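You operate a simulated robot arm through the tools that you are given. There is no shell and no other tool. Be economical: measure what you need, move in short steps, check, and stop when the job is done.

You run a simulated robot arm. Do the job below in one go: nothing can be reset, and whatever is moved stays where it is left.

TASK
Turn the number one outer roller knob to 0. Take the green tag block and put it on the red rubber pad. Fetch the wooden block from the top of the number two machine and set it on top of the grey spool. Take the yellow scoop on the top of the number three machine and put it away on the wall side of the parts bench. Put the blue pad from the top of the number three machine on the front ledge of the woven sacks. Shut the top die drawer. Put three of the big nuts from the top of the gauge bench on the middle bench. Open the spinner lid. Do these in any order.

The check looks at the end state, three seconds after you hand in, the way a careful person would. Anything else that was tipped, shoved, dropped, spilled or broken makes it a failure. A push-on lid holds only when it is set on centred and level and pressed home; a screw cap is set on level and turned clockwise until tight.

THE ROBOT
A 7-joint arm with a two-finger parallel gripper on a trunk, on a base that drives. Base frame: it is fixed to the floor where the robot stands at the start and does not move with it; the origin is under the middle of the robot, x ahead of it, y to its left, z up. Lengths are in m, angles in degrees, forces in N, time in s.
With the tool pointing down near the work surface it reaches from about 0.1 to 0.62 m from the robot's upright axis, wherever it stands. Its first joint turns from -166.0 to 166.0 degrees. Places, roughly: big nut (3x3x2 cm) [-2.6, 2.8, 0.9]; blue pad (8x6x3 cm) [3.8, 0.4, 1]; front ledge of the woven sacks [4.4, -0.6, 0.7]; green tag block [1.75, -0.5, 0.5]; grey spool (10x10x8 cm) [2.2, 0.4, 1]; middle bench [-5.6, 0.5, 0.8]; number one outer roller knob [0.4, 0, 0.8]; red rubber pad (8x8x3 cm) [-0.8, -3.7, 0.9]; spinner lid [-2.4, -4, 0.9]; top die drawer [-4, 2.5, 0.7]; wall side of the parts bench (23x94 cm) [-3.08, -4.28, 0.76]; wooden block (5x9x4 cm) [2.3, 0.5, 1]; yellow scoop (17x7x10 cm) [3.6, 0.4, 1]. Payload 3.43 kg.
Tool frame: the origin (TCP) lies between the finger pads and is the grasp point; the fingertips stand 0.03 m ahead of it; z points along the fingers, y is the line along which they close. The gripper opens to 0.094 m. The fingers are 0.028 m wide and 0.01 m thick; the gripper's body (0.05 by 0.096 m) begins 0.055 m behind the TCP.
Orientation is that of the tool frame in the base frame, as a unit quaternion [x, y, z, w]. With the fingers straight down and closing along the base's y, the tool's x points along the base's -x, its y along +y and its z along -z.

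THE INTERFACE
- The arm moves only by the tool jog_arm. Its argument "deltas" is text: rows parted by semicolons, each of 7 numbers parted by spaces: the shift along the tool's x, y, z in units of 500 mm (1.0 is 500 mm), then the turn, a rotation vector about the tool's x, y, z in units of 180 degrees (1.0 is 180 degrees), then the opening, from 0 (shut) to 1 (fully open). In form: x y z wx wy wz gripper; .... A call has 1 to 10 rows; each row is the pose to reach, as a shift and turn from the pose commanded when the call began, along the tool's axes at that moment. A call with a number of a shift or a turn outside -1 to 1 is refused whole. Each row takes 0.2 s and may step no farther than 0.05 m and 8.6 degrees from the row before; otherwise, or with a gripper value out of range, the whole call is refused. Where a pose cannot be reached the arm comes as near as it can. A force on the tool above 40 N (or 10 N above the force at the start of the call, whichever is more), or a blocked arm, ends the call early, and 0.2 s more pass. The fingers move at their own pace (about 0.108 m/s each) and stop on an object; they squeeze with about 43 N. The grip force told is the motor's: it shows also when the fingers shut on nothing. Time passes only in rows, and 0.2 s behind the last, so rows that repeat a pose let the fingers close. It gives the time, the measured TCP pose, the force on the tool (base axes), the opening and the grip force at its end, in the units of the frame above (readings bear some noise), with the torque about the TCP (base axes, N m) and any sound that the robot's microphone picked up.
- Cameras (640 x 400 px; columns grow to the right, rows downward): "scene" is now at [0.3958, 0.1728, 1.1359]; the picture's right is [-0.00, -0.61, -0.79], its down [-0.36, -0.74, 0.57] and it looks along [-0.93, 0.29, -0.22] (base axes); focal length 214 px, centre (320, 200). "wrist" rides on the gripper at [0.076, 0.014, -0.102] in the tool frame; the picture's right is [-0.18, 0.98, 0.00], its down [-0.75, -0.14, -0.64] and it looks along [-0.63, -0.12, 0.77] (tool axes); focal length 243 px, centre (320, 200). There is no depth. A picture from a camera that has moved, and an enlarged one, comes with that camera's place and axes in the base frame and with its lens. The place of the scene camera against the robot may be out by one fixed shift of up to 0.018 m in any direction.
- snapshot(camera): a new picture of that camera. The clock stands still meanwhile.
- raise_lower(by): slides the trunk up (or, below 0, down) by that many m; the arm and the scene camera ride with it, the base frame stays. It gives what a move gives, with no picture.
- steer(legs): drives the robot by 1 to 6 legs, each [ahead, left, turn to the left] in m, m and degrees, along the robot's own axes; the way and the turn of a leg run together, so that a leg with both is an arc; at most 1.5 m and 180 degrees a leg. The arm and the cameras ride along, it lands a little off, and it stops where it bumps. It gives what a move gives.
- turn_head(pan, tilt): turns the head with the scene camera to pan (to the left, within 80 degrees either way) and tilt (down, from -29 to 69), counted from straight ahead of the robot. It gives what a move gives.
- enlarge(camera, box): a new picture of the part [left, top, right, bottom] of that camera's present view, enlarged. The clock stands still meanwhile.
- hand_in(): hands the job in; it is judged then, once.

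Go step by step. Nothing tells you exact positions but the pictures and the camera data: compare them with the known pose of the tool, close in by small moves and look again before you grip or let go. The budget is 493 turns and 238 pictures, counting those below and the enlarged ones. Unless the task says otherwise, let go and move clear before handing in, and close with one line.

The tools are called after "Emit:" as name(argument=value, ...) on one line, values as JSON. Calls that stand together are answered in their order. jog_arm: Moves the arm, as the interface text tells. Its arguments: {"type":"object","properties":{"deltas":{"type":"string"}},"required":["deltas"]} The other tools are called the same way: raise_lower (by) slides the trunk up or down; steer (legs) drives the base; turn_head (pan, tilt) turns the head that bears the scene camera; snapshot (camera) takes a picture; enlarge (camera, box) takes an enlarged picture of a part of a camera's view; hand_in () hands the job in.

At the start:

```text
time_s: 0.0
eef_pos: [0.3792, 0.1233, 1.0302]
tool_rot: [0.0, 1.0, 0.0, 0.001]
contact_force: [0.2, 0.0, -0.6]
torque: [0.02, 0.0, 0.01]
width: 0.0941
finger_force: 0.1
trunk travel left (down, up): [-0.25, 0.34]
robot x, y, heading: [-0.0005, -0.0003, 0.1]
head pan, tilt: [52.1, 68.8]
```

scene: 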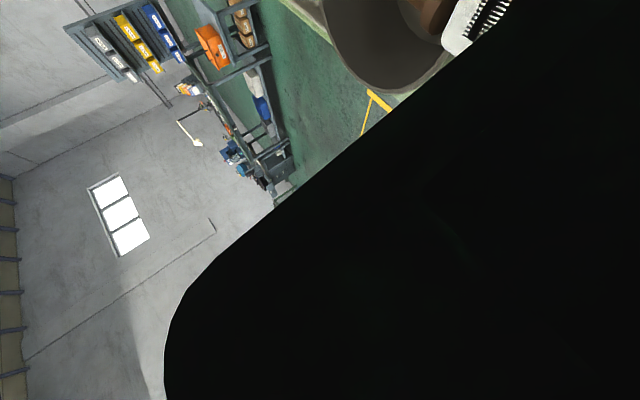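
wrist: 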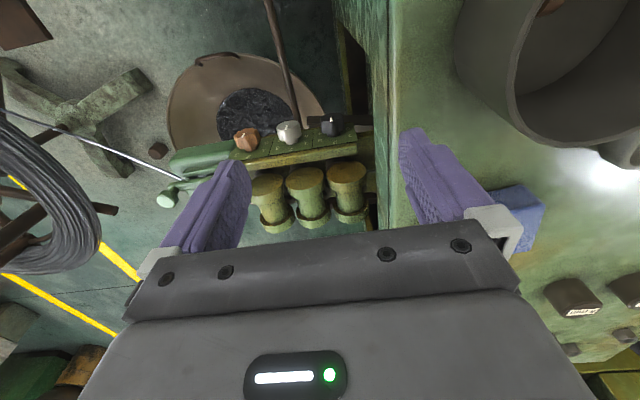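

The wrist view shows three roller knobs (brown, grey, black) below the gripper; the scene view is mostly blocked. I'll turn the head straight ahead and look.

Emit:
turn_head(pan=0, tilt=30)

Emit:
snapshot(camera="scene")

Emit:
enlarge(camera="wrist", box=[200, 80, 400, 205])

```text
time_s: 1.2
eef_pos: [0.3795, 0.1224, 1.029]
tool_rot: [0.0, 1.0, 0.0, -0.001]
contact_force: [-0.7, -0.3, 0.4]
torque: [0.0, 0.0, -0.02]
width: 0.0938
finger_force: 0.1
trunk travel left (down, up): [-0.25, 0.34]
robot x, y, heading: [-0.0014, -0.0005, 0.2]
head pan, tilt: [0.0, 30.0]
```

```text
235 pictures are left
camera scene: at [0.4472, 0.1288, 1.0798], right [0.0, -1.0, 0.0], down [-0.87, 0.0, 0.5], along [-0.5, 0.0, -0.87], focal length 214 px, centre (320, 200)
```

scene: 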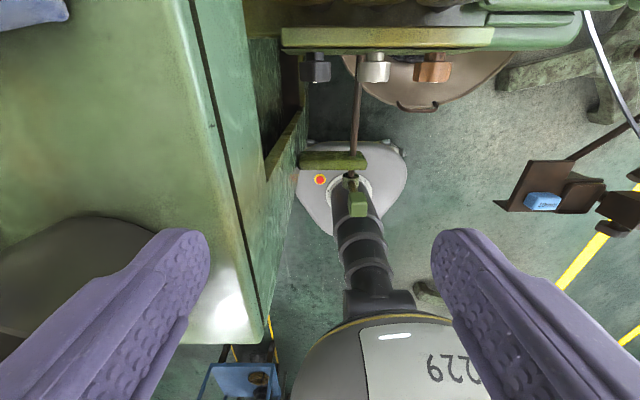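

```text
3.20 times, centred on (300, 142) of wrist
camera zoom: at [0.3032, 0.1374, 1.1327], right [0.18, 0.98, 0.0], down [0.75, -0.14, 0.64], along [0.63, -0.12, -0.77], focal length 776 px, centre (384, 384)
```

zoom: 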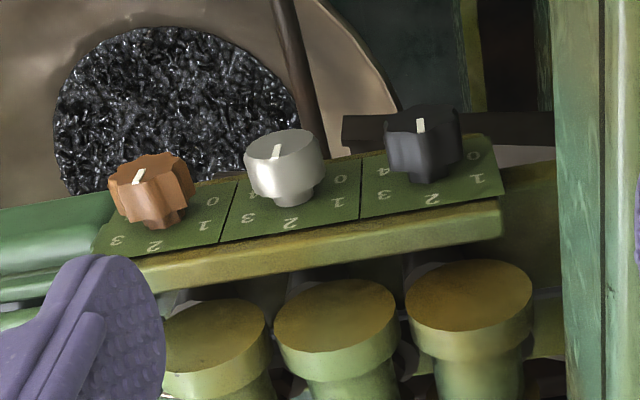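

The orange knob is at about [0.44, 0.0, 0.8], and it matches the outer knob. The scene camera seems to sit near the tool, so I'll test how the head moves and look around.

Emit:
turn_head(pan=0, tilt=-29)

Emit:
snapshot(camera="scene")

Emit:
turn_head(pan=-80, tilt=0)

Emit:
snapshot(camera="scene")

```text
time_s: 2.5
eef_pos: [0.3792, 0.123, 1.0287]
tool_rot: [0.001, 1.0, 0.001, 0.0]
contact_force: [-0.6, 0.0, -1.0]
torque: [0.0, -0.01, 0.02]
width: 0.0939
finger_force: 0.1
trunk travel left (down, up): [-0.25, 0.34]
robot x, y, heading: [0.001, -0.0042, 0.1]
head pan, tilt: [0.0, -28.6]
```

```text
233 pictures are left
camera scene: at [0.5357, 0.1287, 1.1032], right [0.0, -1.0, 0.0], down [-0.88, 0.0, -0.48], along [0.48, 0.0, -0.88], focal length 214 px, centre (320, 200)
```

scene: 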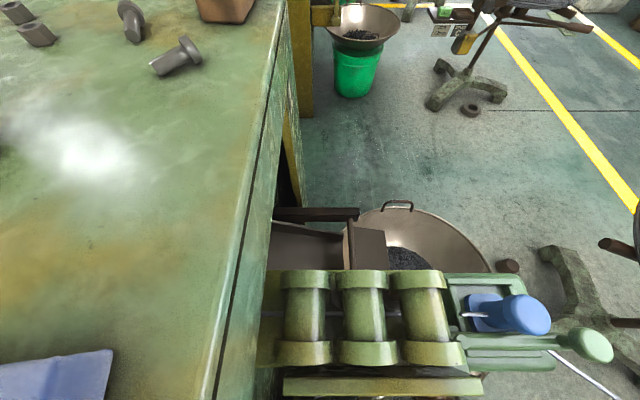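

```text
time_s: 4.0
eef_pos: [0.3796, 0.1229, 1.0291]
tool_rot: [0.0, 1.0, 0.0, 0.0]
contact_force: [0.0, -0.1, -0.3]
torque: [0.0, -0.05, 0.06]
width: 0.0939
finger_force: 0.0
trunk travel left (down, up): [-0.25, 0.34]
robot x, y, heading: [0.0025, -0.002, 0.2]
head pan, tilt: [-80.0, 0.0]
```

```text
232 pictures are left
camera scene: at [0.4957, 0.0401, 1.1546], right [0.0, -0.17, 0.98], down [-1.0, 0.0, 0.0], along [0.0, -0.98, -0.17], focal length 214 px, centre (320, 200)
```

scene: 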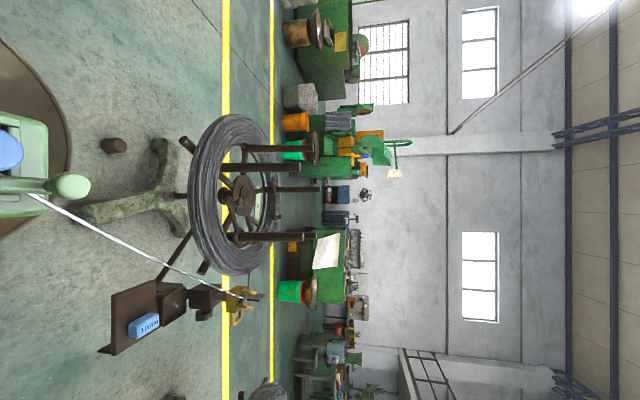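

The scene camera looks off to the side from near the arm. Next I'll pull the tool back and pitch it forward to see the knob panel face-on.

Emit:
jog_arm(deltas="0.03 0 0 0 -0.028 0 1; 0.06 0 0 0 -0.056 0 1; 0.09 0 0 0 -0.084 0 1; 0.12 0 0 0 -0.112 0 1; 0.15 0 0 0 -0.14 0 1; 0.18 0 0 0 -0.168 0 1; 0.21 0 0 0 -0.196 0 1; 0.24 0 0 0 -0.224 0 1; 0.27 0 0 0 -0.252 0 1; 0.27 0 0 0 -0.252 0 1")

Emit:
snapshot(camera="wrist")

Emit:
snapshot(camera="scene")

```text
time_s: 5.7
eef_pos: [0.3394, 0.1763, 1.0134]
tool_rot: [0.01, 0.953, -0.004, 0.303]
contact_force: [0.0, -27.3, 11.0]
torque: [1.04, 0.12, 0.24]
width: 0.0783
finger_force: 0.0
out of reach, approached as far as the arm can: row 4, 5, 6, 7, 8
trunk travel left (down, up): [-0.25, 0.34]
robot x, y, heading: [0.0023, 0.0007, -0.0]
head pan, tilt: [-80.0, 0.0]
stopped in row 8: the force on the tool passed its limit at 44 N (the readings are from after the stop); the commanded pose is now the measured one
```

```text
231 pictures are left
camera wrist: at [0.2184, 0.1927, 1.0538], right [0.17, 0.98, 0.1], down [0.24, -0.14, 0.96], along [0.96, -0.14, -0.26], focal length 243 px, centre (320, 200)
```

wrist: 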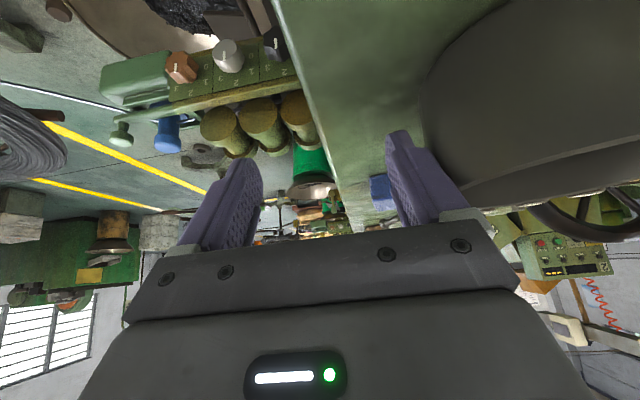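

```text
230 pictures are left
camera scene: at [0.3674, 0.0925, 1.1815], right [-0.57, -0.16, 0.8], down [-0.82, 0.02, -0.58], along [0.08, -0.99, -0.14], focal length 214 px, centre (320, 200)
```

scene: 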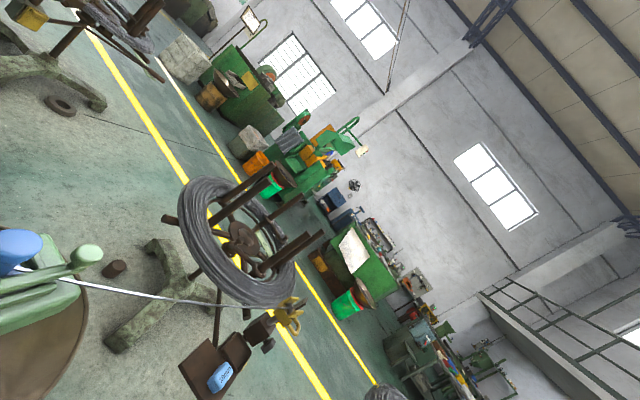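

The left finger touched something on the machine at +y while the arm strayed out of reach. I'll move off toward -y first and re-straighten.

Emit:
jog_arm(deltas="0 -0.04 0 0 0 0 1; 0 -0.1 0 0 0 0 1; 0 -0.1 0 0 0 0 1")

Emit:
snapshot(camera="wrist")

```text
time_s: 6.5
eef_pos: [0.3665, 0.1499, 1.0048]
tool_rot: [0.006, 0.953, -0.005, 0.303]
contact_force: [0.9, -0.9, -0.9]
torque: [0.01, 0.0, 0.02]
width: 0.094
finger_force: 0.0
out of reach, approached as far as the arm can: row 1, 2, 3
trunk travel left (down, up): [-0.25, 0.34]
robot x, y, heading: [0.0007, -0.0011, -0.0]
head pan, tilt: [-80.0, 0.0]
```

```text
229 pictures are left
camera wrist: at [0.2446, 0.1666, 1.0456], right [0.16, 0.98, 0.1], down [0.24, -0.14, 0.96], along [0.96, -0.13, -0.26], focal length 243 px, centre (320, 200)
```

wrist: 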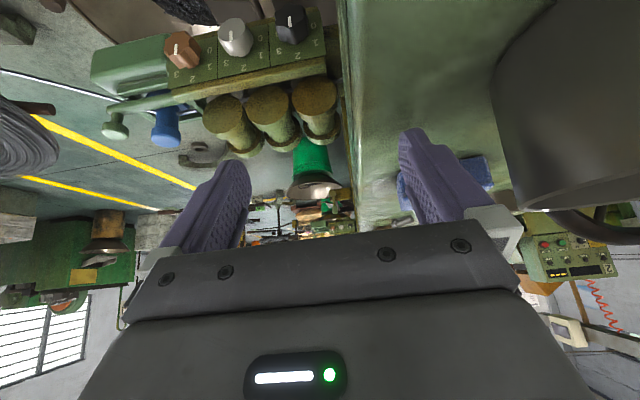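

Clear now. I'll back the base up 0.15 m so the tilted tool has room, then move the tool in front of the orange knob.

Emit:
steer(legs=[[-0.15, 0, 0]])

Emit:
jog_arm(deltas="0 -0.08 0 0 0 0 1; 0 -0.16 0 0 0 0 1; 0 -0.24 0 0 0 0 1; 0.06 -0.28 0 0 0 0 1; 0.12 -0.28 0 0 0 0 1;0.12 -0.28 0 0 0 0 1")

Emit:
snapshot(camera="wrist")

```text
time_s: 7.8
eef_pos: [0.2158, 0.1497, 1.0056]
tool_rot: [0.005, 0.953, -0.004, 0.303]
contact_force: [-0.7, 0.0, 1.0]
torque: [0.0, -0.02, -0.03]
width: 0.0945
finger_force: 0.0
trunk travel left (down, up): [-0.25, 0.34]
robot x, y, heading: [-0.1496, -0.0004, -0.1]
head pan, tilt: [-80.0, 0.0]
```

```text
time_s: 9.2
eef_pos: [0.2369, 0.0184, 0.9367]
tool_rot: [0.006, 0.953, -0.004, 0.303]
contact_force: [-0.4, 0.4, -0.7]
torque: [0.0, 0.03, 0.01]
width: 0.0939
finger_force: 0.0
out of reach, approached as far as the arm can: row 1, 2, 3, 4, 5, 6
trunk travel left (down, up): [-0.25, 0.34]
robot x, y, heading: [-0.1474, -0.0001, -0.2]
head pan, tilt: [-80.0, 0.0]
```

```text
228 pictures are left
camera wrist: at [0.1147, 0.0346, 0.9761], right [0.16, 0.98, 0.1], down [0.24, -0.14, 0.96], along [0.96, -0.13, -0.26], focal length 243 px, centre (320, 200)
```

wrist: 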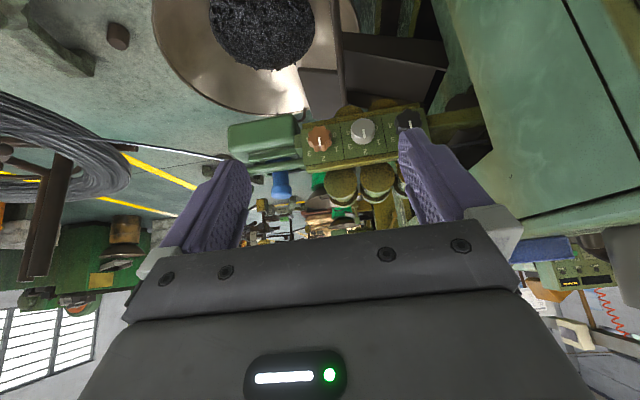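

Now I have a frontal view of the panel. I'll enlarge it.

Emit:
enlarge(camera="wrist", box=[270, 80, 430, 180])

```text
4.00 times, centred on (350, 130) of wrist
camera zoom: at [0.1147, 0.0346, 0.9761], right [0.16, 0.98, 0.1], down [0.24, -0.14, 0.96], along [0.96, -0.13, -0.26], focal length 970 px, centre (200, 480)
```

zoom: 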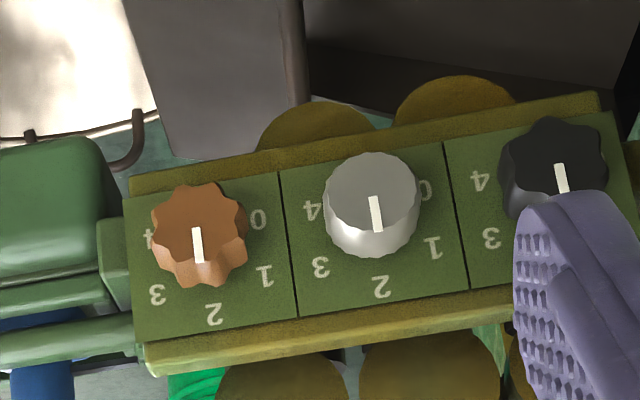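

The panel is nearly vertical, facing the robot. The orange knob points at 2, its face is near [0.443, 0, 0.794], and 0 lies about 120° counter-clockwise. I'll pitch the tool to horizontal while staying short of the panel.

Emit:
jog_arm(deltas="-0.02 0 0.014 0 -0.03 0 0.7; -0.04 0 0.028 0 -0.06 0 0.7; -0.06 0 0.042 0 -0.1 0 0.7; -0.08 0 0.056 0 -0.14 0 0.7; -0.1 0 0.07 0 -0.18 0 0.7; -0.12 0 0.084 0 -0.22 0 0.7; -0.14 0 0.1 0 -0.26 0 0.7; -0.16 0 0.11 0 -0.3 0 0.7; -0.16 0 0.11 0 -0.3 0 0.7")

Emit:
snapshot(camera="wrist")

```text
time_s: 11.2
eef_pos: [0.3334, 0.0173, 0.9384]
tool_rot: [0.004, 0.711, -0.006, 0.703]
contact_force: [14.6, -7.8, -3.6]
torque: [0.55, 0.58, 0.96]
width: 0.0659
finger_force: 0.1
trunk travel left (down, up): [-0.25, 0.34]
robot x, y, heading: [-0.1488, 0.0027, -0.0]
head pan, tilt: [-80.0, 0.0]
```

```text
226 pictures are left
camera wrist: at [0.2304, 0.0319, 0.8637], right [0.02, 0.98, 0.18], down [-0.63, -0.13, 0.76], along [0.77, -0.13, 0.62], focal length 243 px, centre (320, 200)
```

wrist: 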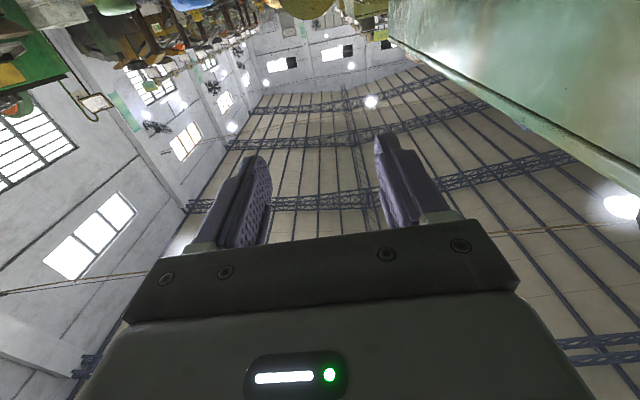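

Horizontal pose reached, but there's some force on the tool. I'll hold, re-read, and look around with the scene camera.

Emit:
turn_head(pan=0, tilt=0)

Emit:
snapshot(camera="scene")

Emit:
turn_head(pan=70, tilt=40)

Emit:
snapshot(camera="scene")

```text
time_s: 12.8
eef_pos: [0.3348, 0.017, 0.9388]
tool_rot: [0.002, 0.712, -0.006, 0.703]
contact_force: [19.5, -3.0, -3.8]
torque: [0.19, 0.93, 0.29]
width: 0.0655
finger_force: 0.2
trunk travel left (down, up): [-0.25, 0.34]
robot x, y, heading: [-0.1494, 0.0018, -0.2]
head pan, tilt: [0.0, 0.0]
```

```text
225 pictures are left
camera scene: at [0.3012, 0.023, 1.0596], right [-0.02, -1.0, 0.0], down [-0.01, 0.0, -1.0], along [1.0, -0.02, -0.01], focal length 214 px, centre (320, 200)
```

scene: 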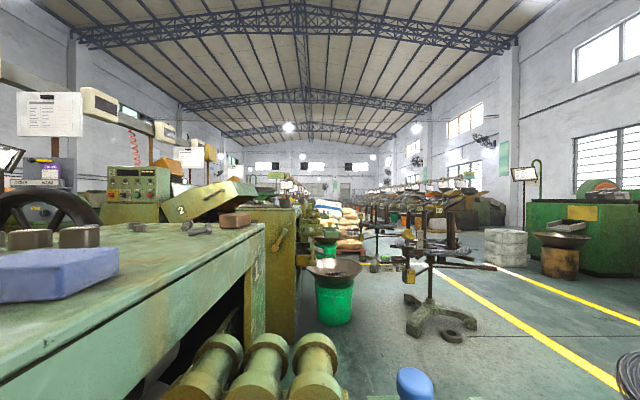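

```text
time_s: 14.2
eef_pos: [0.3331, 0.0155, 0.9388]
tool_rot: [0.003, 0.711, -0.005, 0.703]
contact_force: [20.0, -2.8, -3.2]
torque: [0.22, 0.91, 0.26]
width: 0.0658
finger_force: 0.0
trunk travel left (down, up): [-0.25, 0.34]
robot x, y, heading: [-0.1508, -0.0001, 0.1]
head pan, tilt: [70.0, 40.0]
```

```text
224 pictures are left
camera scene: at [0.2408, 0.1035, 0.9963], right [0.93, -0.36, -0.01], down [-0.24, -0.6, -0.76], along [0.27, 0.71, -0.65], focal length 214 px, centre (320, 200)
```

scene: 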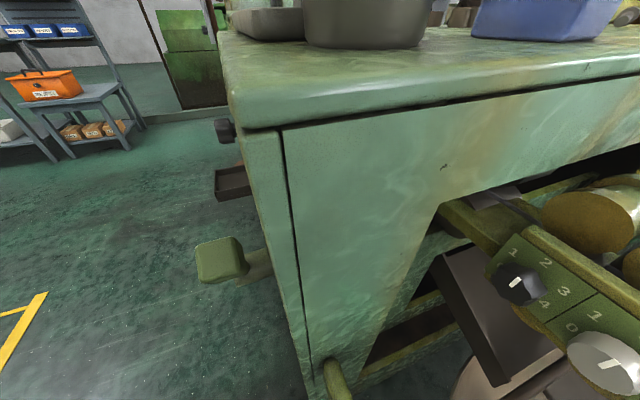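

The scene camera rides on the hand, and with the tool horizontal it looks ahead upright. The push seems to come from the folded arm being close, so I'll drive back a bit and lower the tool to knob height.

Emit:
steer(legs=[[-0.12, 0, 0]])

Emit:
jog_arm(deltas="0 0 0.08 0 0 0 0.7; 0.08 -0.01 0.16 0 0 0 0.7; 0.16 -0.02 0.24 0 0 0 0.7; 0.24 -0.03 0.28 0 0 0 0.7; 0.29 -0.034 0.28 0 0 0 0.7; 0.29 -0.034 0.28 0 0 0 0.7")

Emit:
turn_head(pan=0, tilt=50)

Emit:
snapshot(camera="scene")

```text
time_s: 15.4
eef_pos: [0.2131, 0.0167, 0.9385]
tool_rot: [0.003, 0.711, -0.006, 0.703]
contact_force: [12.4, -8.6, -1.8]
torque: [0.56, 0.57, 1.01]
width: 0.0655
finger_force: 0.1
trunk travel left (down, up): [-0.25, 0.34]
robot x, y, heading: [-0.2682, 0.0015, -0.2]
head pan, tilt: [70.0, 40.0]
```

```text
refused: row 2 steps farther than a row can; nothing moved
```

```text
time_s: 16.8
eef_pos: [0.2132, 0.0171, 0.9389]
tool_rot: [0.003, 0.711, -0.006, 0.703]
contact_force: [11.5, -16.5, -1.7]
torque: [1.14, 0.59, 2.12]
width: 0.0658
finger_force: 0.0
trunk travel left (down, up): [-0.25, 0.34]
robot x, y, heading: [-0.2705, 0.0026, -0.1]
head pan, tilt: [0.0, 50.0]
```

```text
223 pictures are left
camera scene: at [0.1667, 0.0235, 0.9818], right [-0.01, -1.0, 0.01], down [-0.77, 0.0, -0.63], along [0.63, -0.01, -0.77], focal length 214 px, centre (320, 200)
```

scene: 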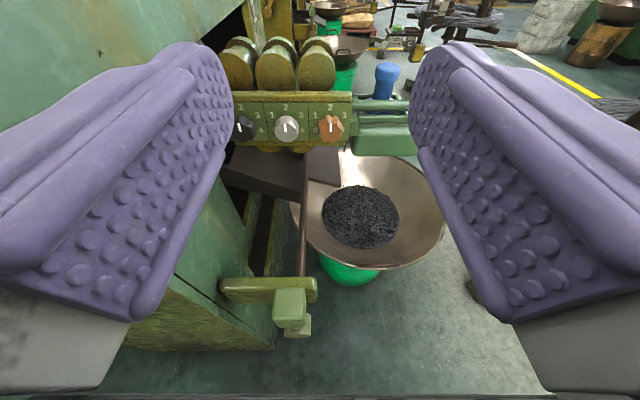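

The push moves with the robot, so it's the arm folded against itself. I'll extend outward and lower in smaller steps.

Emit:
jog_arm(deltas="0 0 0.08 0 0 0 0.7; 0.04 -0.01 0.16 0 0 0 0.7; 0.1 -0.02 0.22 0 0 0 0.7; 0.16 -0.03 0.28 0 0 0 0.7; 0.24 -0.034 0.28 0 0 0 0.7; 0.29 -0.034 0.28 0 0 0 0.7; 0.29 -0.034 0.28 0 0 0 0.7")

Emit:
snapshot(camera="scene")

```text
time_s: 18.4
eef_pos: [0.3499, -0.004, 0.7909]
tool_rot: [0.003, 0.712, -0.006, 0.702]
contact_force: [-0.4, 0.2, -0.2]
torque: [-0.02, -0.01, -0.02]
width: 0.066
finger_force: 0.0
trunk travel left (down, up): [-0.25, 0.34]
robot x, y, heading: [-0.2666, 0.0009, 0.0]
head pan, tilt: [0.0, 50.0]
```

```text
222 pictures are left
camera scene: at [0.3038, 0.0036, 0.8337], right [-0.01, -1.0, 0.0], down [-0.77, 0.01, -0.63], along [0.63, -0.01, -0.77], focal length 214 px, centre (320, 200)
```

scene: 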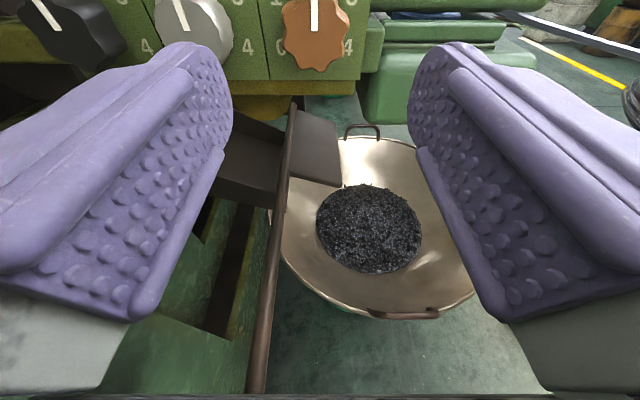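

Force is gone. I'll tilt the head less to see the knob between the fingers.

Emit:
turn_head(pan=0, tilt=30)

Emit:
snapshot(camera="scene")

```text
time_s: 19.3
eef_pos: [0.3505, -0.0025, 0.7908]
tool_rot: [0.002, 0.712, -0.005, 0.702]
contact_force: [0.0, 0.9, -0.5]
torque: [0.0, -0.01, -0.02]
width: 0.0659
finger_force: 0.1
trunk travel left (down, up): [-0.25, 0.34]
robot x, y, heading: [-0.2704, 0.0032, -0.1]
head pan, tilt: [0.0, 30.0]
```

```text
221 pictures are left
camera scene: at [0.3176, 0.0036, 0.8633], right [-0.01, -1.0, 0.0], down [-0.51, 0.0, -0.86], along [0.86, -0.01, -0.51], focal length 214 px, centre (320, 200)
```

scene: 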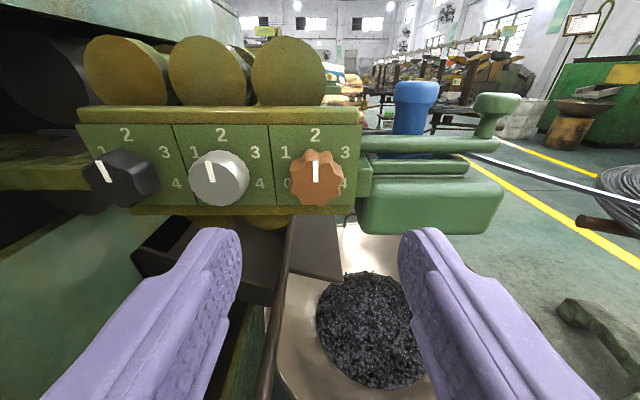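

The knob sits centred ahead at about z 0.795, with 0 at the left-lower side. I'll pre-rotate the tool +80° so one stroke of -120° brings the knob from 2 to 0.

Emit:
jog_arm(deltas="0 0 0 0 0 0.044 0.7; 0 0 0 0 0 0.088 0.7; 0 0 0 0 0 0.132 0.7; 0 0 0 0 0 0.176 0.7; 0 0 0 0 0 0.22 0.7; 0 0 0 0 0 0.264 0.7; 0 0 0 0 0 0.308 0.7; 0 0 0 0 0 0.352 0.7; 0 0 0 0 0 0.396 0.7; 0 0 0 0 0 0.44 0.7")

Emit:
snapshot(camera="scene")

Emit:
snapshot(camera="wrist")

```text
time_s: 19.7
eef_pos: [0.3481, -0.0126, 0.7883]
tool_rot: [0.05, 0.712, 0.031, 0.7]
contact_force: [-0.3, -11.7, 2.5]
torque: [-0.98, 0.23, 1.36]
width: 0.0662
finger_force: 0.0
trunk travel left (down, up): [-0.25, 0.34]
robot x, y, heading: [-0.2691, -0.0028, -0.4]
head pan, tilt: [0.0, 30.0]
stopped in row 2: the force on the tool passed its limit at 49 N (the readings are from after the stop); the commanded pose is now the measured one
```

```text
220 pictures are left
camera scene: at [0.316, -0.0144, 0.8613], right [-0.03, -0.99, -0.11], down [-0.51, 0.11, -0.85], along [0.86, 0.03, -0.51], focal length 214 px, centre (320, 200)
```

scene: 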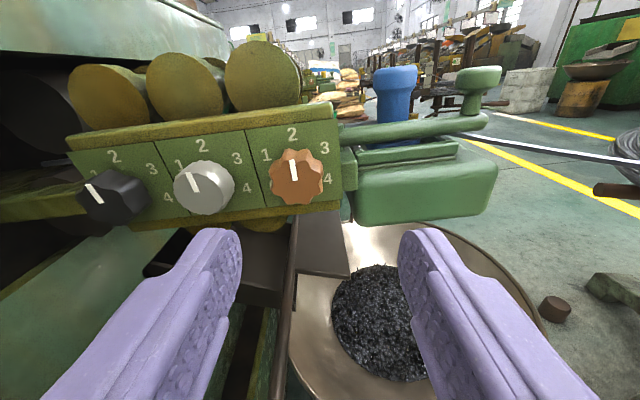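

```text
219 pictures are left
camera wrist: at [0.2451, 0.0118, 0.7171], right [0.03, 0.95, 0.3], down [-0.63, -0.21, 0.74], along [0.77, -0.21, 0.6], focal length 243 px, centre (320, 200)
```

wrist: 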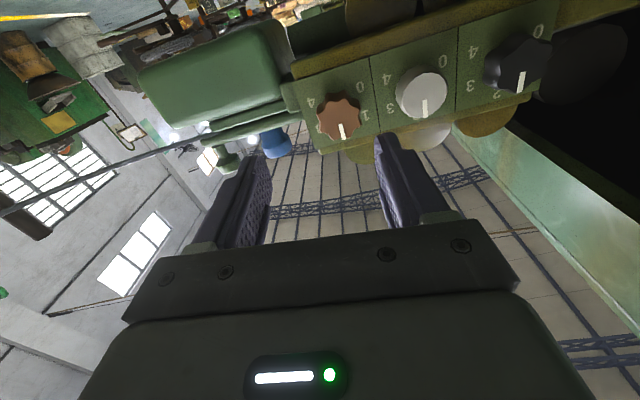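

Rotating brought a sideways contact, so something on the +y side is close. I'll look left and back.

Emit:
turn_head(pan=80, tilt=10)

Emit:
snapshot(camera="scene")

Emit:
turn_head(pan=-80, tilt=10)

Emit:
snapshot(camera="scene")

```text
time_s: 21.2
eef_pos: [0.3466, -0.0144, 0.7881]
tool_rot: [0.052, 0.712, 0.033, 0.7]
contact_force: [-0.1, -24.3, 2.6]
torque: [-2.12, 0.28, 2.91]
width: 0.0658
finger_force: 0.1
trunk travel left (down, up): [-0.25, 0.34]
robot x, y, heading: [-0.2685, -0.0029, -0.1]
head pan, tilt: [80.0, 10.0]
```

```text
218 pictures are left
camera scene: at [0.2449, 0.074, 0.9054], right [0.98, -0.2, -0.04], down [-0.05, -0.05, -1.0], along [0.2, 0.98, -0.06], focal length 214 px, centre (320, 200)
```

scene: 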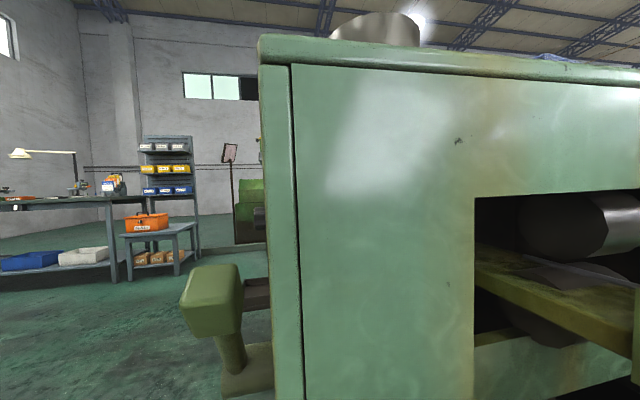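

```text
time_s: 23.7
eef_pos: [0.3486, -0.0143, 0.7878]
tool_rot: [0.053, 0.712, 0.033, 0.7]
contact_force: [-0.6, -32.5, 0.2]
torque: [-2.9, 0.08, 3.82]
width: 0.0657
finger_force: 0.0
trunk travel left (down, up): [-0.25, 0.34]
robot x, y, heading: [-0.2674, 0.0004, -0.4]
head pan, tilt: [-80.0, 10.0]
```

```text
217 pictures are left
camera scene: at [0.24, -0.1078, 0.8835], right [-0.99, -0.15, 0.0], down [-0.04, 0.29, -0.96], along [0.14, -0.95, -0.29], focal length 214 px, centre (320, 200)
```

scene: 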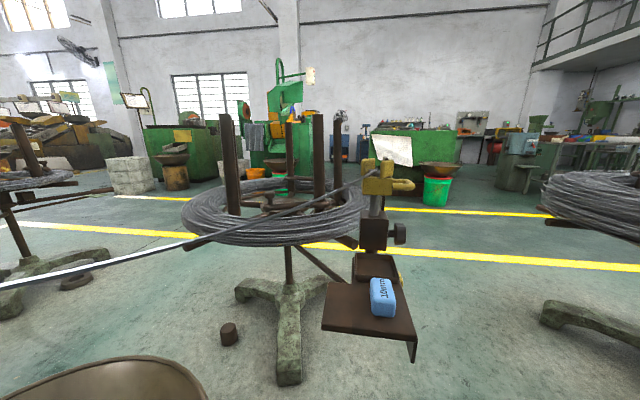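

The torque puts the contact at about [0.23, y, 0.70]: the wrist camera's housing against the brown rod left and below. I'll rotate back, away from it.

Emit:
jog_arm(deltas="0 0 0 0 0 -0.03 0.7; 0 0 0 0 0 -0.06 0.7; 0 0 0 0 0 -0.08 0.7; 0 0 0 0 0 -0.08 0.7")

Emit:
turn_head(pan=0, tilt=30)

Emit:
snapshot(camera="scene")

```text
time_s: 24.7
eef_pos: [0.3491, -0.0114, 0.7888]
tool_rot: [-0.038, 0.713, -0.055, 0.698]
contact_force: [-0.8, 0.2, -0.1]
torque: [0.0, 0.0, 0.02]
width: 0.0657
finger_force: 0.1
trunk travel left (down, up): [-0.25, 0.34]
robot x, y, heading: [-0.2688, 0.0025, -0.3]
head pan, tilt: [-80.0, 10.0]
```

```text
time_s: 26.2
eef_pos: [0.3485, -0.0114, 0.7888]
tool_rot: [-0.04, 0.713, -0.054, 0.698]
contact_force: [-0.5, -0.4, -0.9]
torque: [0.02, -0.02, 0.0]
width: 0.0658
finger_force: 0.0
trunk travel left (down, up): [-0.25, 0.34]
robot x, y, heading: [-0.2712, 0.0006, -0.3]
head pan, tilt: [0.0, 30.0]
```

```text
216 pictures are left
camera scene: at [0.317, 0.003, 0.8609], right [-0.02, -0.99, 0.13], down [-0.52, -0.1, -0.85], along [0.85, -0.09, -0.51], focal length 214 px, centre (320, 200)
```

scene: 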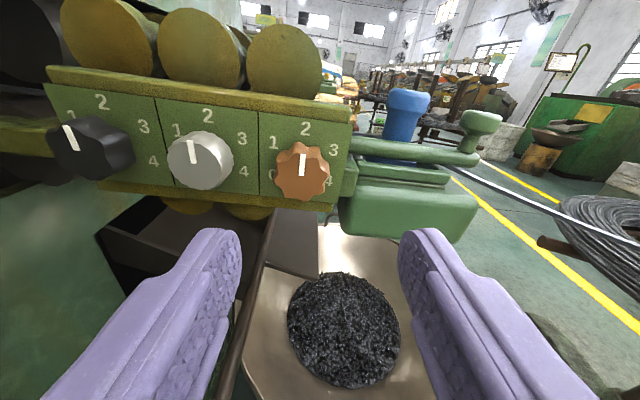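

Free again. Now I'll advance so the fingertips just start to straddle the orange knob.

Emit:
jog_arm(deltas="-0.018 0.02 0.04 0 0 0 0.65; -0.018 0.02 0.09 0 0 0 0.65; -0.018 0.02 0.125 0 0 0 0.65; -0.018 0.02 0.125 0 0 0 0.65")

Emit:
snapshot(camera="scene")

Emit:
snapshot(camera="wrist")

```text
time_s: 27.2
eef_pos: [0.4126, -0.0012, 0.7952]
tool_rot: [-0.038, 0.713, -0.055, 0.698]
contact_force: [0.2, -0.6, -0.6]
torque: [-0.01, -0.02, -0.01]
width: 0.0609
finger_force: 0.0
trunk travel left (down, up): [-0.25, 0.34]
robot x, y, heading: [-0.2688, 0.0036, -0.1]
head pan, tilt: [0.0, 30.0]
```

```text
215 pictures are left
camera scene: at [0.3794, 0.0124, 0.8679], right [-0.02, -0.99, 0.13], down [-0.52, -0.1, -0.85], along [0.85, -0.09, -0.51], focal length 214 px, centre (320, 200)
```

scene: 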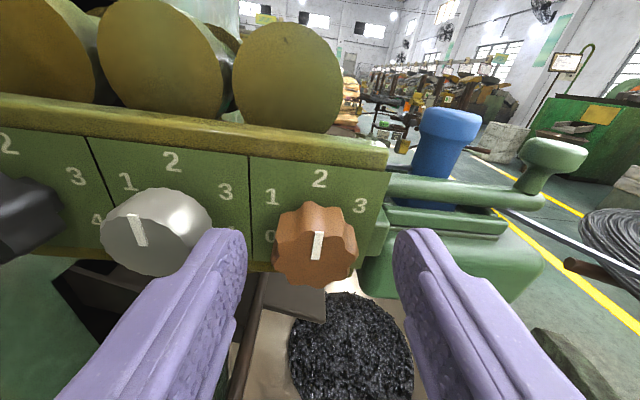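

```text
214 pictures are left
camera wrist: at [0.3075, 0.0043, 0.7205], right [0.02, 1.0, 0.05], down [-0.63, -0.03, 0.78], along [0.78, -0.05, 0.63], focal length 243 px, centre (320, 200)
```

wrist: 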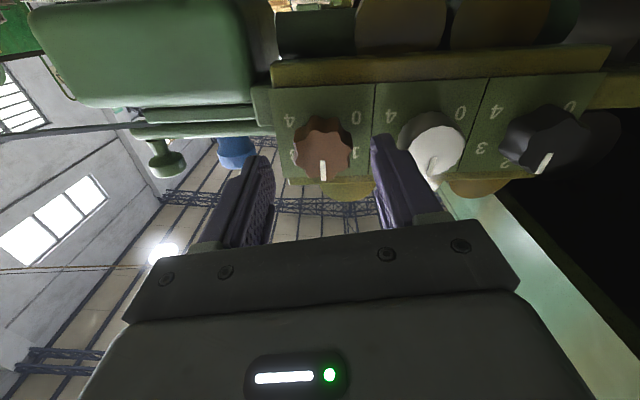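

Aligned well. I'll narrow the opening, advance 18 mm, then close on the knob.

Emit:
jog_arm(deltas="0 0 0 0 0 0 0.52; 0 0 0.018 0 0 0 0.52; 0 0 0.036 0 0 0 0.52; 0 0 0.036 0 0 0 0; 0 0 0.036 0 0 0 0; 0 0 0.036 0 0 0 0")

Emit:
snapshot(camera="scene")

```text
time_s: 28.6
eef_pos: [0.4294, -0.001, 0.7929]
tool_rot: [-0.04, 0.713, -0.054, 0.698]
contact_force: [-4.3, 14.2, -5.0]
torque: [0.03, -0.21, 1.38]
width: 0.0345
finger_force: 44.7
trunk travel left (down, up): [-0.25, 0.34]
robot x, y, heading: [-0.2703, -0.0, -0.5]
head pan, tilt: [0.0, 30.0]
```

```text
213 pictures are left
camera scene: at [0.3976, 0.0142, 0.8664], right [-0.02, -0.99, 0.13], down [-0.52, -0.1, -0.85], along [0.85, -0.08, -0.51], focal length 214 px, centre (320, 200)
```

scene: 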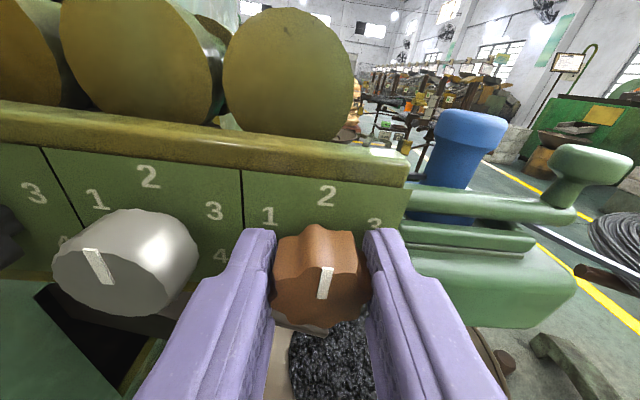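

Gripped. I'll ease the centring slightly and turn counter-clockwise about 56°.

Emit:
jog_arm(deltas="0 0.005 0.036 0 0 0 0; 0 0.005 0 0 0 -0.04 0; 0 0.005 0 0 0 -0.08 0; 0 0.005 0 0 0 -0.12 0; 0 0.005 0 0 0 -0.16 0; 0 0.005 0 0 0 -0.2 0; 0 0.005 0 0 0 -0.24 0; 0 0.005 0 0 0 -0.28 0; 0 0.005 0 0 0 -0.31 0; 0 0.005 0 0 0 -0.31 0")

Emit:
snapshot(camera="scene")

```text
time_s: 29.0
eef_pos: [0.431, 0.0001, 0.7934]
tool_rot: [-0.039, 0.713, -0.055, 0.698]
contact_force: [-32.0, 1.5, 20.4]
torque: [0.01, -0.88, 0.76]
width: 0.0346
finger_force: 45.7
trunk travel left (down, up): [-0.25, 0.34]
robot x, y, heading: [-0.2711, 0.0002, -0.1]
head pan, tilt: [0.0, 30.0]
stopped in row 1: the force on the tool passed its limit at 62 N (the readings are from after the stop); the commanded pose is now the measured one
```

```text
212 pictures are left
camera scene: at [0.3987, 0.0142, 0.8661], right [-0.02, -0.99, 0.13], down [-0.52, -0.1, -0.85], along [0.85, -0.09, -0.51], focal length 214 px, centre (320, 200)
```

scene: 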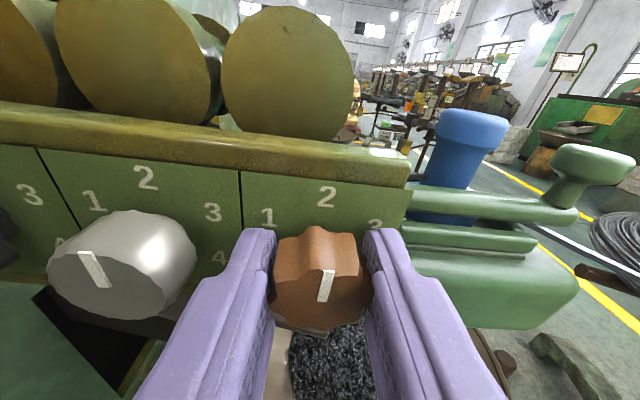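

I wrongly repeated the forward shift in row one; it stopped safely. Now just the turn, backing off 2 mm.

Emit:
jog_arm(deltas="0 0 -0.004 0 0 0 0; 0 0 -0.004 0 0 -0.04 0; 0 0 -0.004 0 0 -0.08 0; 0 0 -0.004 0 0 -0.12 0; 0 0 -0.004 0 0 -0.16 0; 0 0 -0.004 0 0 -0.2 0; 0 0 -0.004 0 0 -0.24 0; 0 0 -0.004 0 0 -0.28 0; 0 0 -0.004 0 0 -0.31 0; 0 0 -0.004 0 0 -0.31 0")

Emit:
snapshot(camera="scene")

```text
time_s: 31.2
eef_pos: [0.4305, 0.0012, 0.7906]
tool_rot: [-0.37, 0.613, -0.375, 0.589]
contact_force: [-16.2, 21.7, 12.4]
torque: [-0.04, -1.13, 0.16]
width: 0.0337
finger_force: 45.1
trunk travel left (down, up): [-0.25, 0.34]
robot x, y, heading: [-0.2685, -0.0018, -0.1]
head pan, tilt: [0.0, 30.0]
```

```text
211 pictures are left
camera scene: at [0.3989, 0.0624, 0.8302], right [0.01, -0.45, 0.9], down [-0.53, -0.76, -0.37], along [0.85, -0.47, -0.24], focal length 214 px, centre (320, 200)
```

scene: 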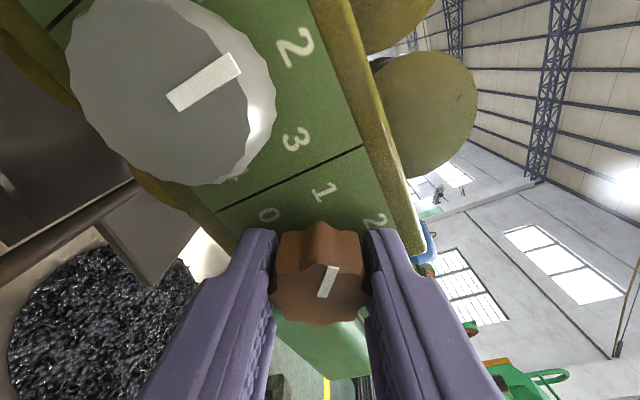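

The knob turned with the tool to about 1. I'll release, wind back, regrip and turn the rest.

Emit:
jog_arm(deltas="0 0 0 0 0 0 0.52; 0 0 0 0 0 0 0.52; 0 0 -0.04 0 0 0 0.52; 0 0 -0.06 0 0 0 0.52")

Emit:
jog_arm(deltas="0 0 0 0 0 0.04 0.52; 0 0 0 0 0 0.08 0.52; 0 0 0 0 0 0.12 0.52; 0 0 0 0 0 0.16 0.52; 0 0 0 0 0 0.2 0.52; 0 0 0 0 0 0.24 0.52; 0 0 0 0 0 0.28 0.52; 0 0 0 0 0 0.31 0.52; 0 0 0 0 0 0.32 0.52;0 0 0 0 0 0.32 0.52")

Emit:
snapshot(camera="scene")

```text
time_s: 32.2
eef_pos: [0.4017, -0.0005, 0.7913]
tool_rot: [-0.369, 0.614, -0.374, 0.589]
contact_force: [-0.3, 0.2, -0.7]
torque: [0.0, -0.02, -0.03]
width: 0.0488
finger_force: 0.0
trunk travel left (down, up): [-0.25, 0.34]
robot x, y, heading: [-0.2697, 0.0007, -0.1]
head pan, tilt: [0.0, 30.0]
```

```text
time_s: 34.4
eef_pos: [0.4024, 0.0, 0.7914]
tool_rot: [-0.027, 0.716, -0.043, 0.696]
contact_force: [0.5, -0.1, 0.6]
torque: [0.01, -0.01, 0.02]
width: 0.0491
finger_force: 0.1
trunk travel left (down, up): [-0.25, 0.34]
robot x, y, heading: [-0.2712, -0.0017, -0.1]
head pan, tilt: [0.0, 30.0]
```

```text
210 pictures are left
camera scene: at [0.3713, 0.0125, 0.864], right [-0.02, -0.99, 0.1], down [-0.52, -0.07, -0.85], along [0.85, -0.07, -0.52], focal length 214 px, centre (320, 200)
```

scene: 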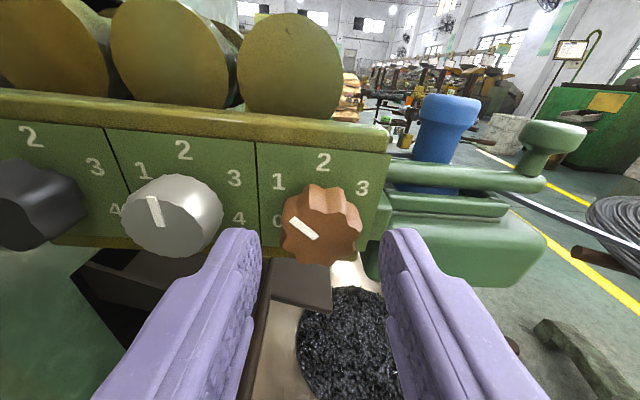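

The pointer is now at about 1. Regripping and turning a further ~62°.

Emit:
jog_arm(deltas="0 0 0.03 0 0 0 0.52; 0 0 0.054 0 0 0 0.52; 0 0 0.054 0 0 0 0; 0 0 0.054 0 0 0 0; 0 0 0.054 0 0 0 0")

Emit:
jog_arm(deltas="0 0 0 0 0 -0.04 0; 0 0 0 0 0 -0.08 0; 0 0 0 0 0 -0.12 0; 0 0 0 0 0 -0.16 0; 0 0 0 0 0 -0.2 0; 0 0 0 0 0 -0.24 0; 0 0 0 0 0 -0.28 0; 0 0 0 0 0 -0.315 0; 0 0 0 0 0 -0.35 0; 0 0 0 0 0 -0.35 0")

Emit:
snapshot(camera="scene")

```text
time_s: 35.6
eef_pos: [0.4287, -0.001, 0.79]
tool_rot: [-0.027, 0.716, -0.044, 0.696]
contact_force: [-1.4, 1.9, 0.4]
torque: [-0.02, 0.41, 1.11]
width: 0.0336
finger_force: 44.5
trunk travel left (down, up): [-0.25, 0.34]
robot x, y, heading: [-0.2674, -0.0027, -0.1]
head pan, tilt: [0.0, 30.0]
```

```text
time_s: 37.8
eef_pos: [0.4289, -0.0006, 0.7903]
tool_rot: [-0.398, 0.595, -0.401, 0.571]
contact_force: [2.4, 8.0, 5.6]
torque: [0.0, -0.62, -0.79]
width: 0.0336
finger_force: 44.6
trunk travel left (down, up): [-0.25, 0.34]
robot x, y, heading: [-0.2696, 0.0007, -0.2]
head pan, tilt: [0.0, 30.0]
```

```text
209 pictures are left
camera scene: at [0.3982, 0.0634, 0.8243], right [0.02, -0.36, 0.93], down [-0.53, -0.8, -0.3], along [0.85, -0.49, -0.2], focal length 214 px, centre (320, 200)
```

scene: 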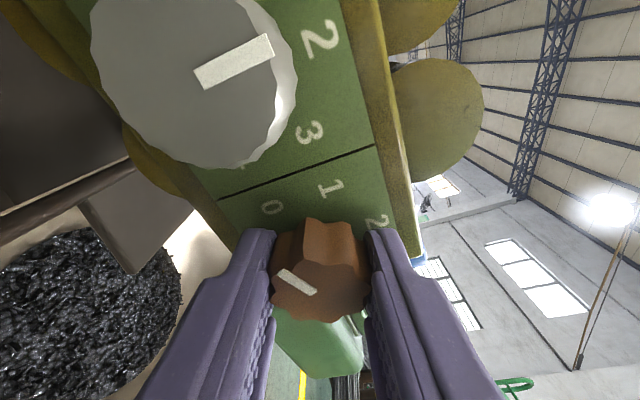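

Pointer appears near 0. I'll release, back off, wind back and check.

Emit:
jog_arm(deltas="0 0 0 0 0 0 0.52; 0 0 0 0 0 0 0.52; 0 0 -0.06 0 0 0 0.52; 0 0 -0.12 0 0 0 0.52; 0 0 -0.18 0 0 0 0.52")

Emit:
jog_arm(deltas="0 0 0 0 0 0.04 0.52; 0 0 0 0 0 0.08 0.52; 0 0 0 0 0 0.12 0.52; 0 0 0 0 0 0.16 0.52; 0 0 0 0 0 0.2 0.52; 0 0 0 0 0 0.24 0.52; 0 0 0 0 0 0.28 0.52; 0 0 0 0 0 0.31 0.52; 0 0 0 0 0 0.34 0.52;0 0 0 0 0 0.34 0.52")

Emit:
enlarge(camera="scene", box=[160, 80, 480, 280])

```text
time_s: 39.0
eef_pos: [0.3383, 0.0032, 0.7913]
tool_rot: [-0.397, 0.596, -0.402, 0.571]
contact_force: [-0.2, 0.8, 0.4]
torque: [0.04, -0.01, -0.01]
width: 0.0491
finger_force: 0.1
trunk travel left (down, up): [-0.25, 0.34]
robot x, y, heading: [-0.2696, -0.0009, -0.3]
head pan, tilt: [0.0, 30.0]
```

```text
time_s: 41.2
eef_pos: [0.3403, 0.001, 0.7925]
tool_rot: [-0.039, 0.715, -0.055, 0.696]
contact_force: [-0.1, -0.6, 0.8]
torque: [0.01, 0.05, 0.0]
width: 0.0489
finger_force: 0.0
trunk travel left (down, up): [-0.25, 0.34]
robot x, y, heading: [-0.269, -0.0025, -0.4]
head pan, tilt: [0.0, 30.0]
```

```text
2.00 times, centred on (320, 180) of scene
camera zoom: at [0.3081, 0.0156, 0.8649], right [-0.02, -0.99, 0.13], down [-0.53, -0.1, -0.85], along [0.85, -0.09, -0.52], focal length 429 px, centre (320, 240)
```

zoom: 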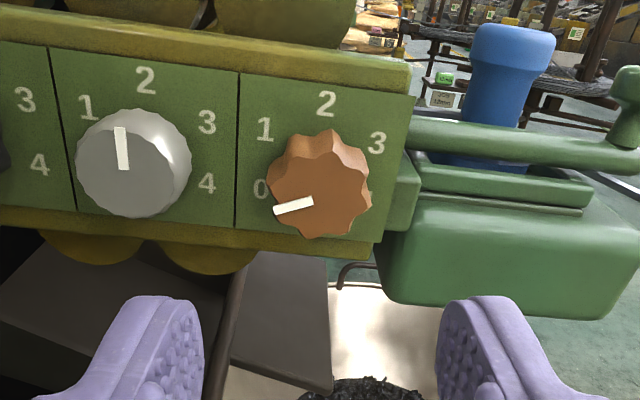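

The pointer is close to 0 but perhaps a few degrees short. I'll zoom tighter to measure.

Emit:
enlarge(camera="scene", box=[270, 110, 366, 200])

Emit:
enlarge(camera="wrist", box=[270, 80, 430, 180])

```text
4.44 times, centred on (318, 155) of scene
camera zoom: at [0.3081, 0.0156, 0.8649], right [-0.02, -0.99, 0.13], down [-0.53, -0.1, -0.85], along [0.85, -0.09, -0.52], focal length 953 px, centre (329, 400)
```

zoom: 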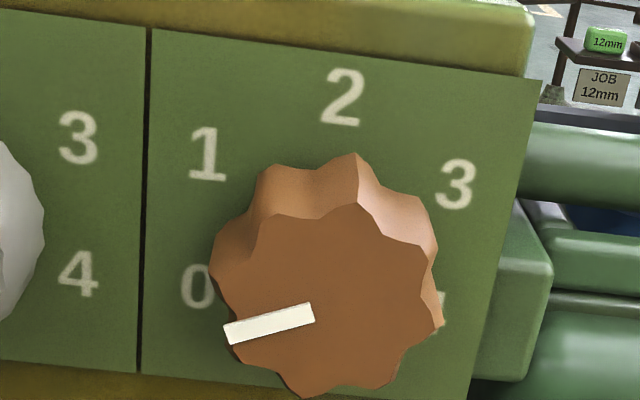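

```text
4.00 times, centred on (350, 130) of wrist
camera zoom: at [0.2351, 0.0078, 0.718], right [0.03, 1.0, 0.05], down [-0.62, -0.03, 0.78], along [0.78, -0.05, 0.62], focal length 970 px, centre (200, 480)
```

zoom: 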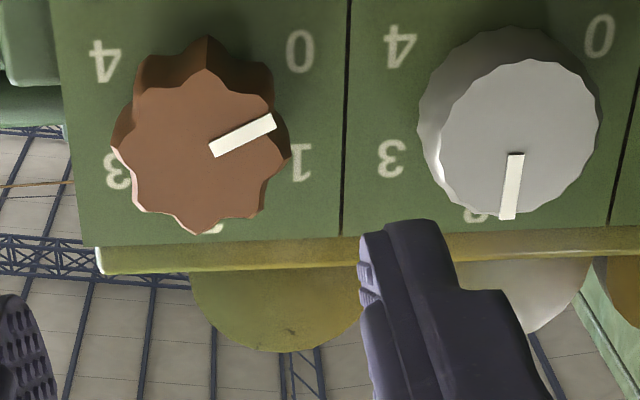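

Measured geometry: pointer is at about 113° and the 0 label at 120°, so I need ~7° more. Regrip and nudge (allowing for ~3° lost in the grip).

Emit:
jog_arm(deltas="0 0 0.09 0 0 0 0.52; 0 0 0.15 0 0 0 0.52; 0 0 0.176 0 0 0 0.52; 0 0 0.176 0 0 0 0; 0 0 0.176 0 0 0 0; 0 0 0.176 0 0 0 0; 0 0 0.176 0 0 -0.028 0; 0 0 0.176 0 0 -0.054 0; 0 0 0.176 0 0 -0.054 0; 0 0 0.176 0 0 -0.054 0")

Emit:
jog_arm(deltas="0 0 0 0 0 0 0.52; 0 0 0 0 0 0 0.52; 0 0 -0.06 0 0 0 0.52; 0 0 -0.12 0 0 0 0.52; 0 0 -0.18 0 0 0 0.52")

Emit:
enlarge(camera="wrist", box=[270, 80, 430, 180])

```text
time_s: 43.4
eef_pos: [0.4281, -0.0006, 0.7897]
tool_rot: [-0.098, 0.709, -0.114, 0.689]
contact_force: [7.1, -5.1, 5.0]
torque: [0.87, -0.05, 0.84]
width: 0.0336
finger_force: 44.8
trunk travel left (down, up): [-0.25, 0.34]
robot x, y, heading: [-0.2672, 0.0021, -0.1]
head pan, tilt: [0.0, 30.0]
```

```text
time_s: 44.6
eef_pos: [0.3365, 0.002, 0.7944]
tool_rot: [-0.098, 0.71, -0.113, 0.688]
contact_force: [-0.2, -0.1, 0.0]
torque: [0.02, -0.03, 0.0]
width: 0.049
finger_force: 0.1
trunk travel left (down, up): [-0.25, 0.34]
robot x, y, heading: [-0.2693, 0.0024, -0.2]
head pan, tilt: [0.0, 30.0]
```

```text
4.00 times, centred on (350, 130) of wrist
camera zoom: at [0.2313, -0.0043, 0.7198], right [0.02, 0.99, -0.12], down [-0.62, 0.1, 0.78], along [0.79, 0.06, 0.62], focal length 970 px, centre (200, 480)
```

zoom: 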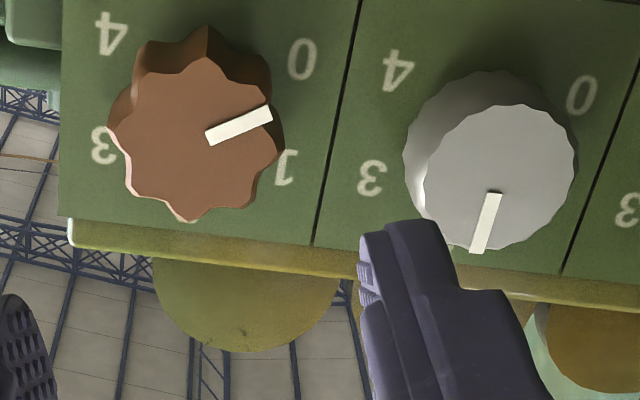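

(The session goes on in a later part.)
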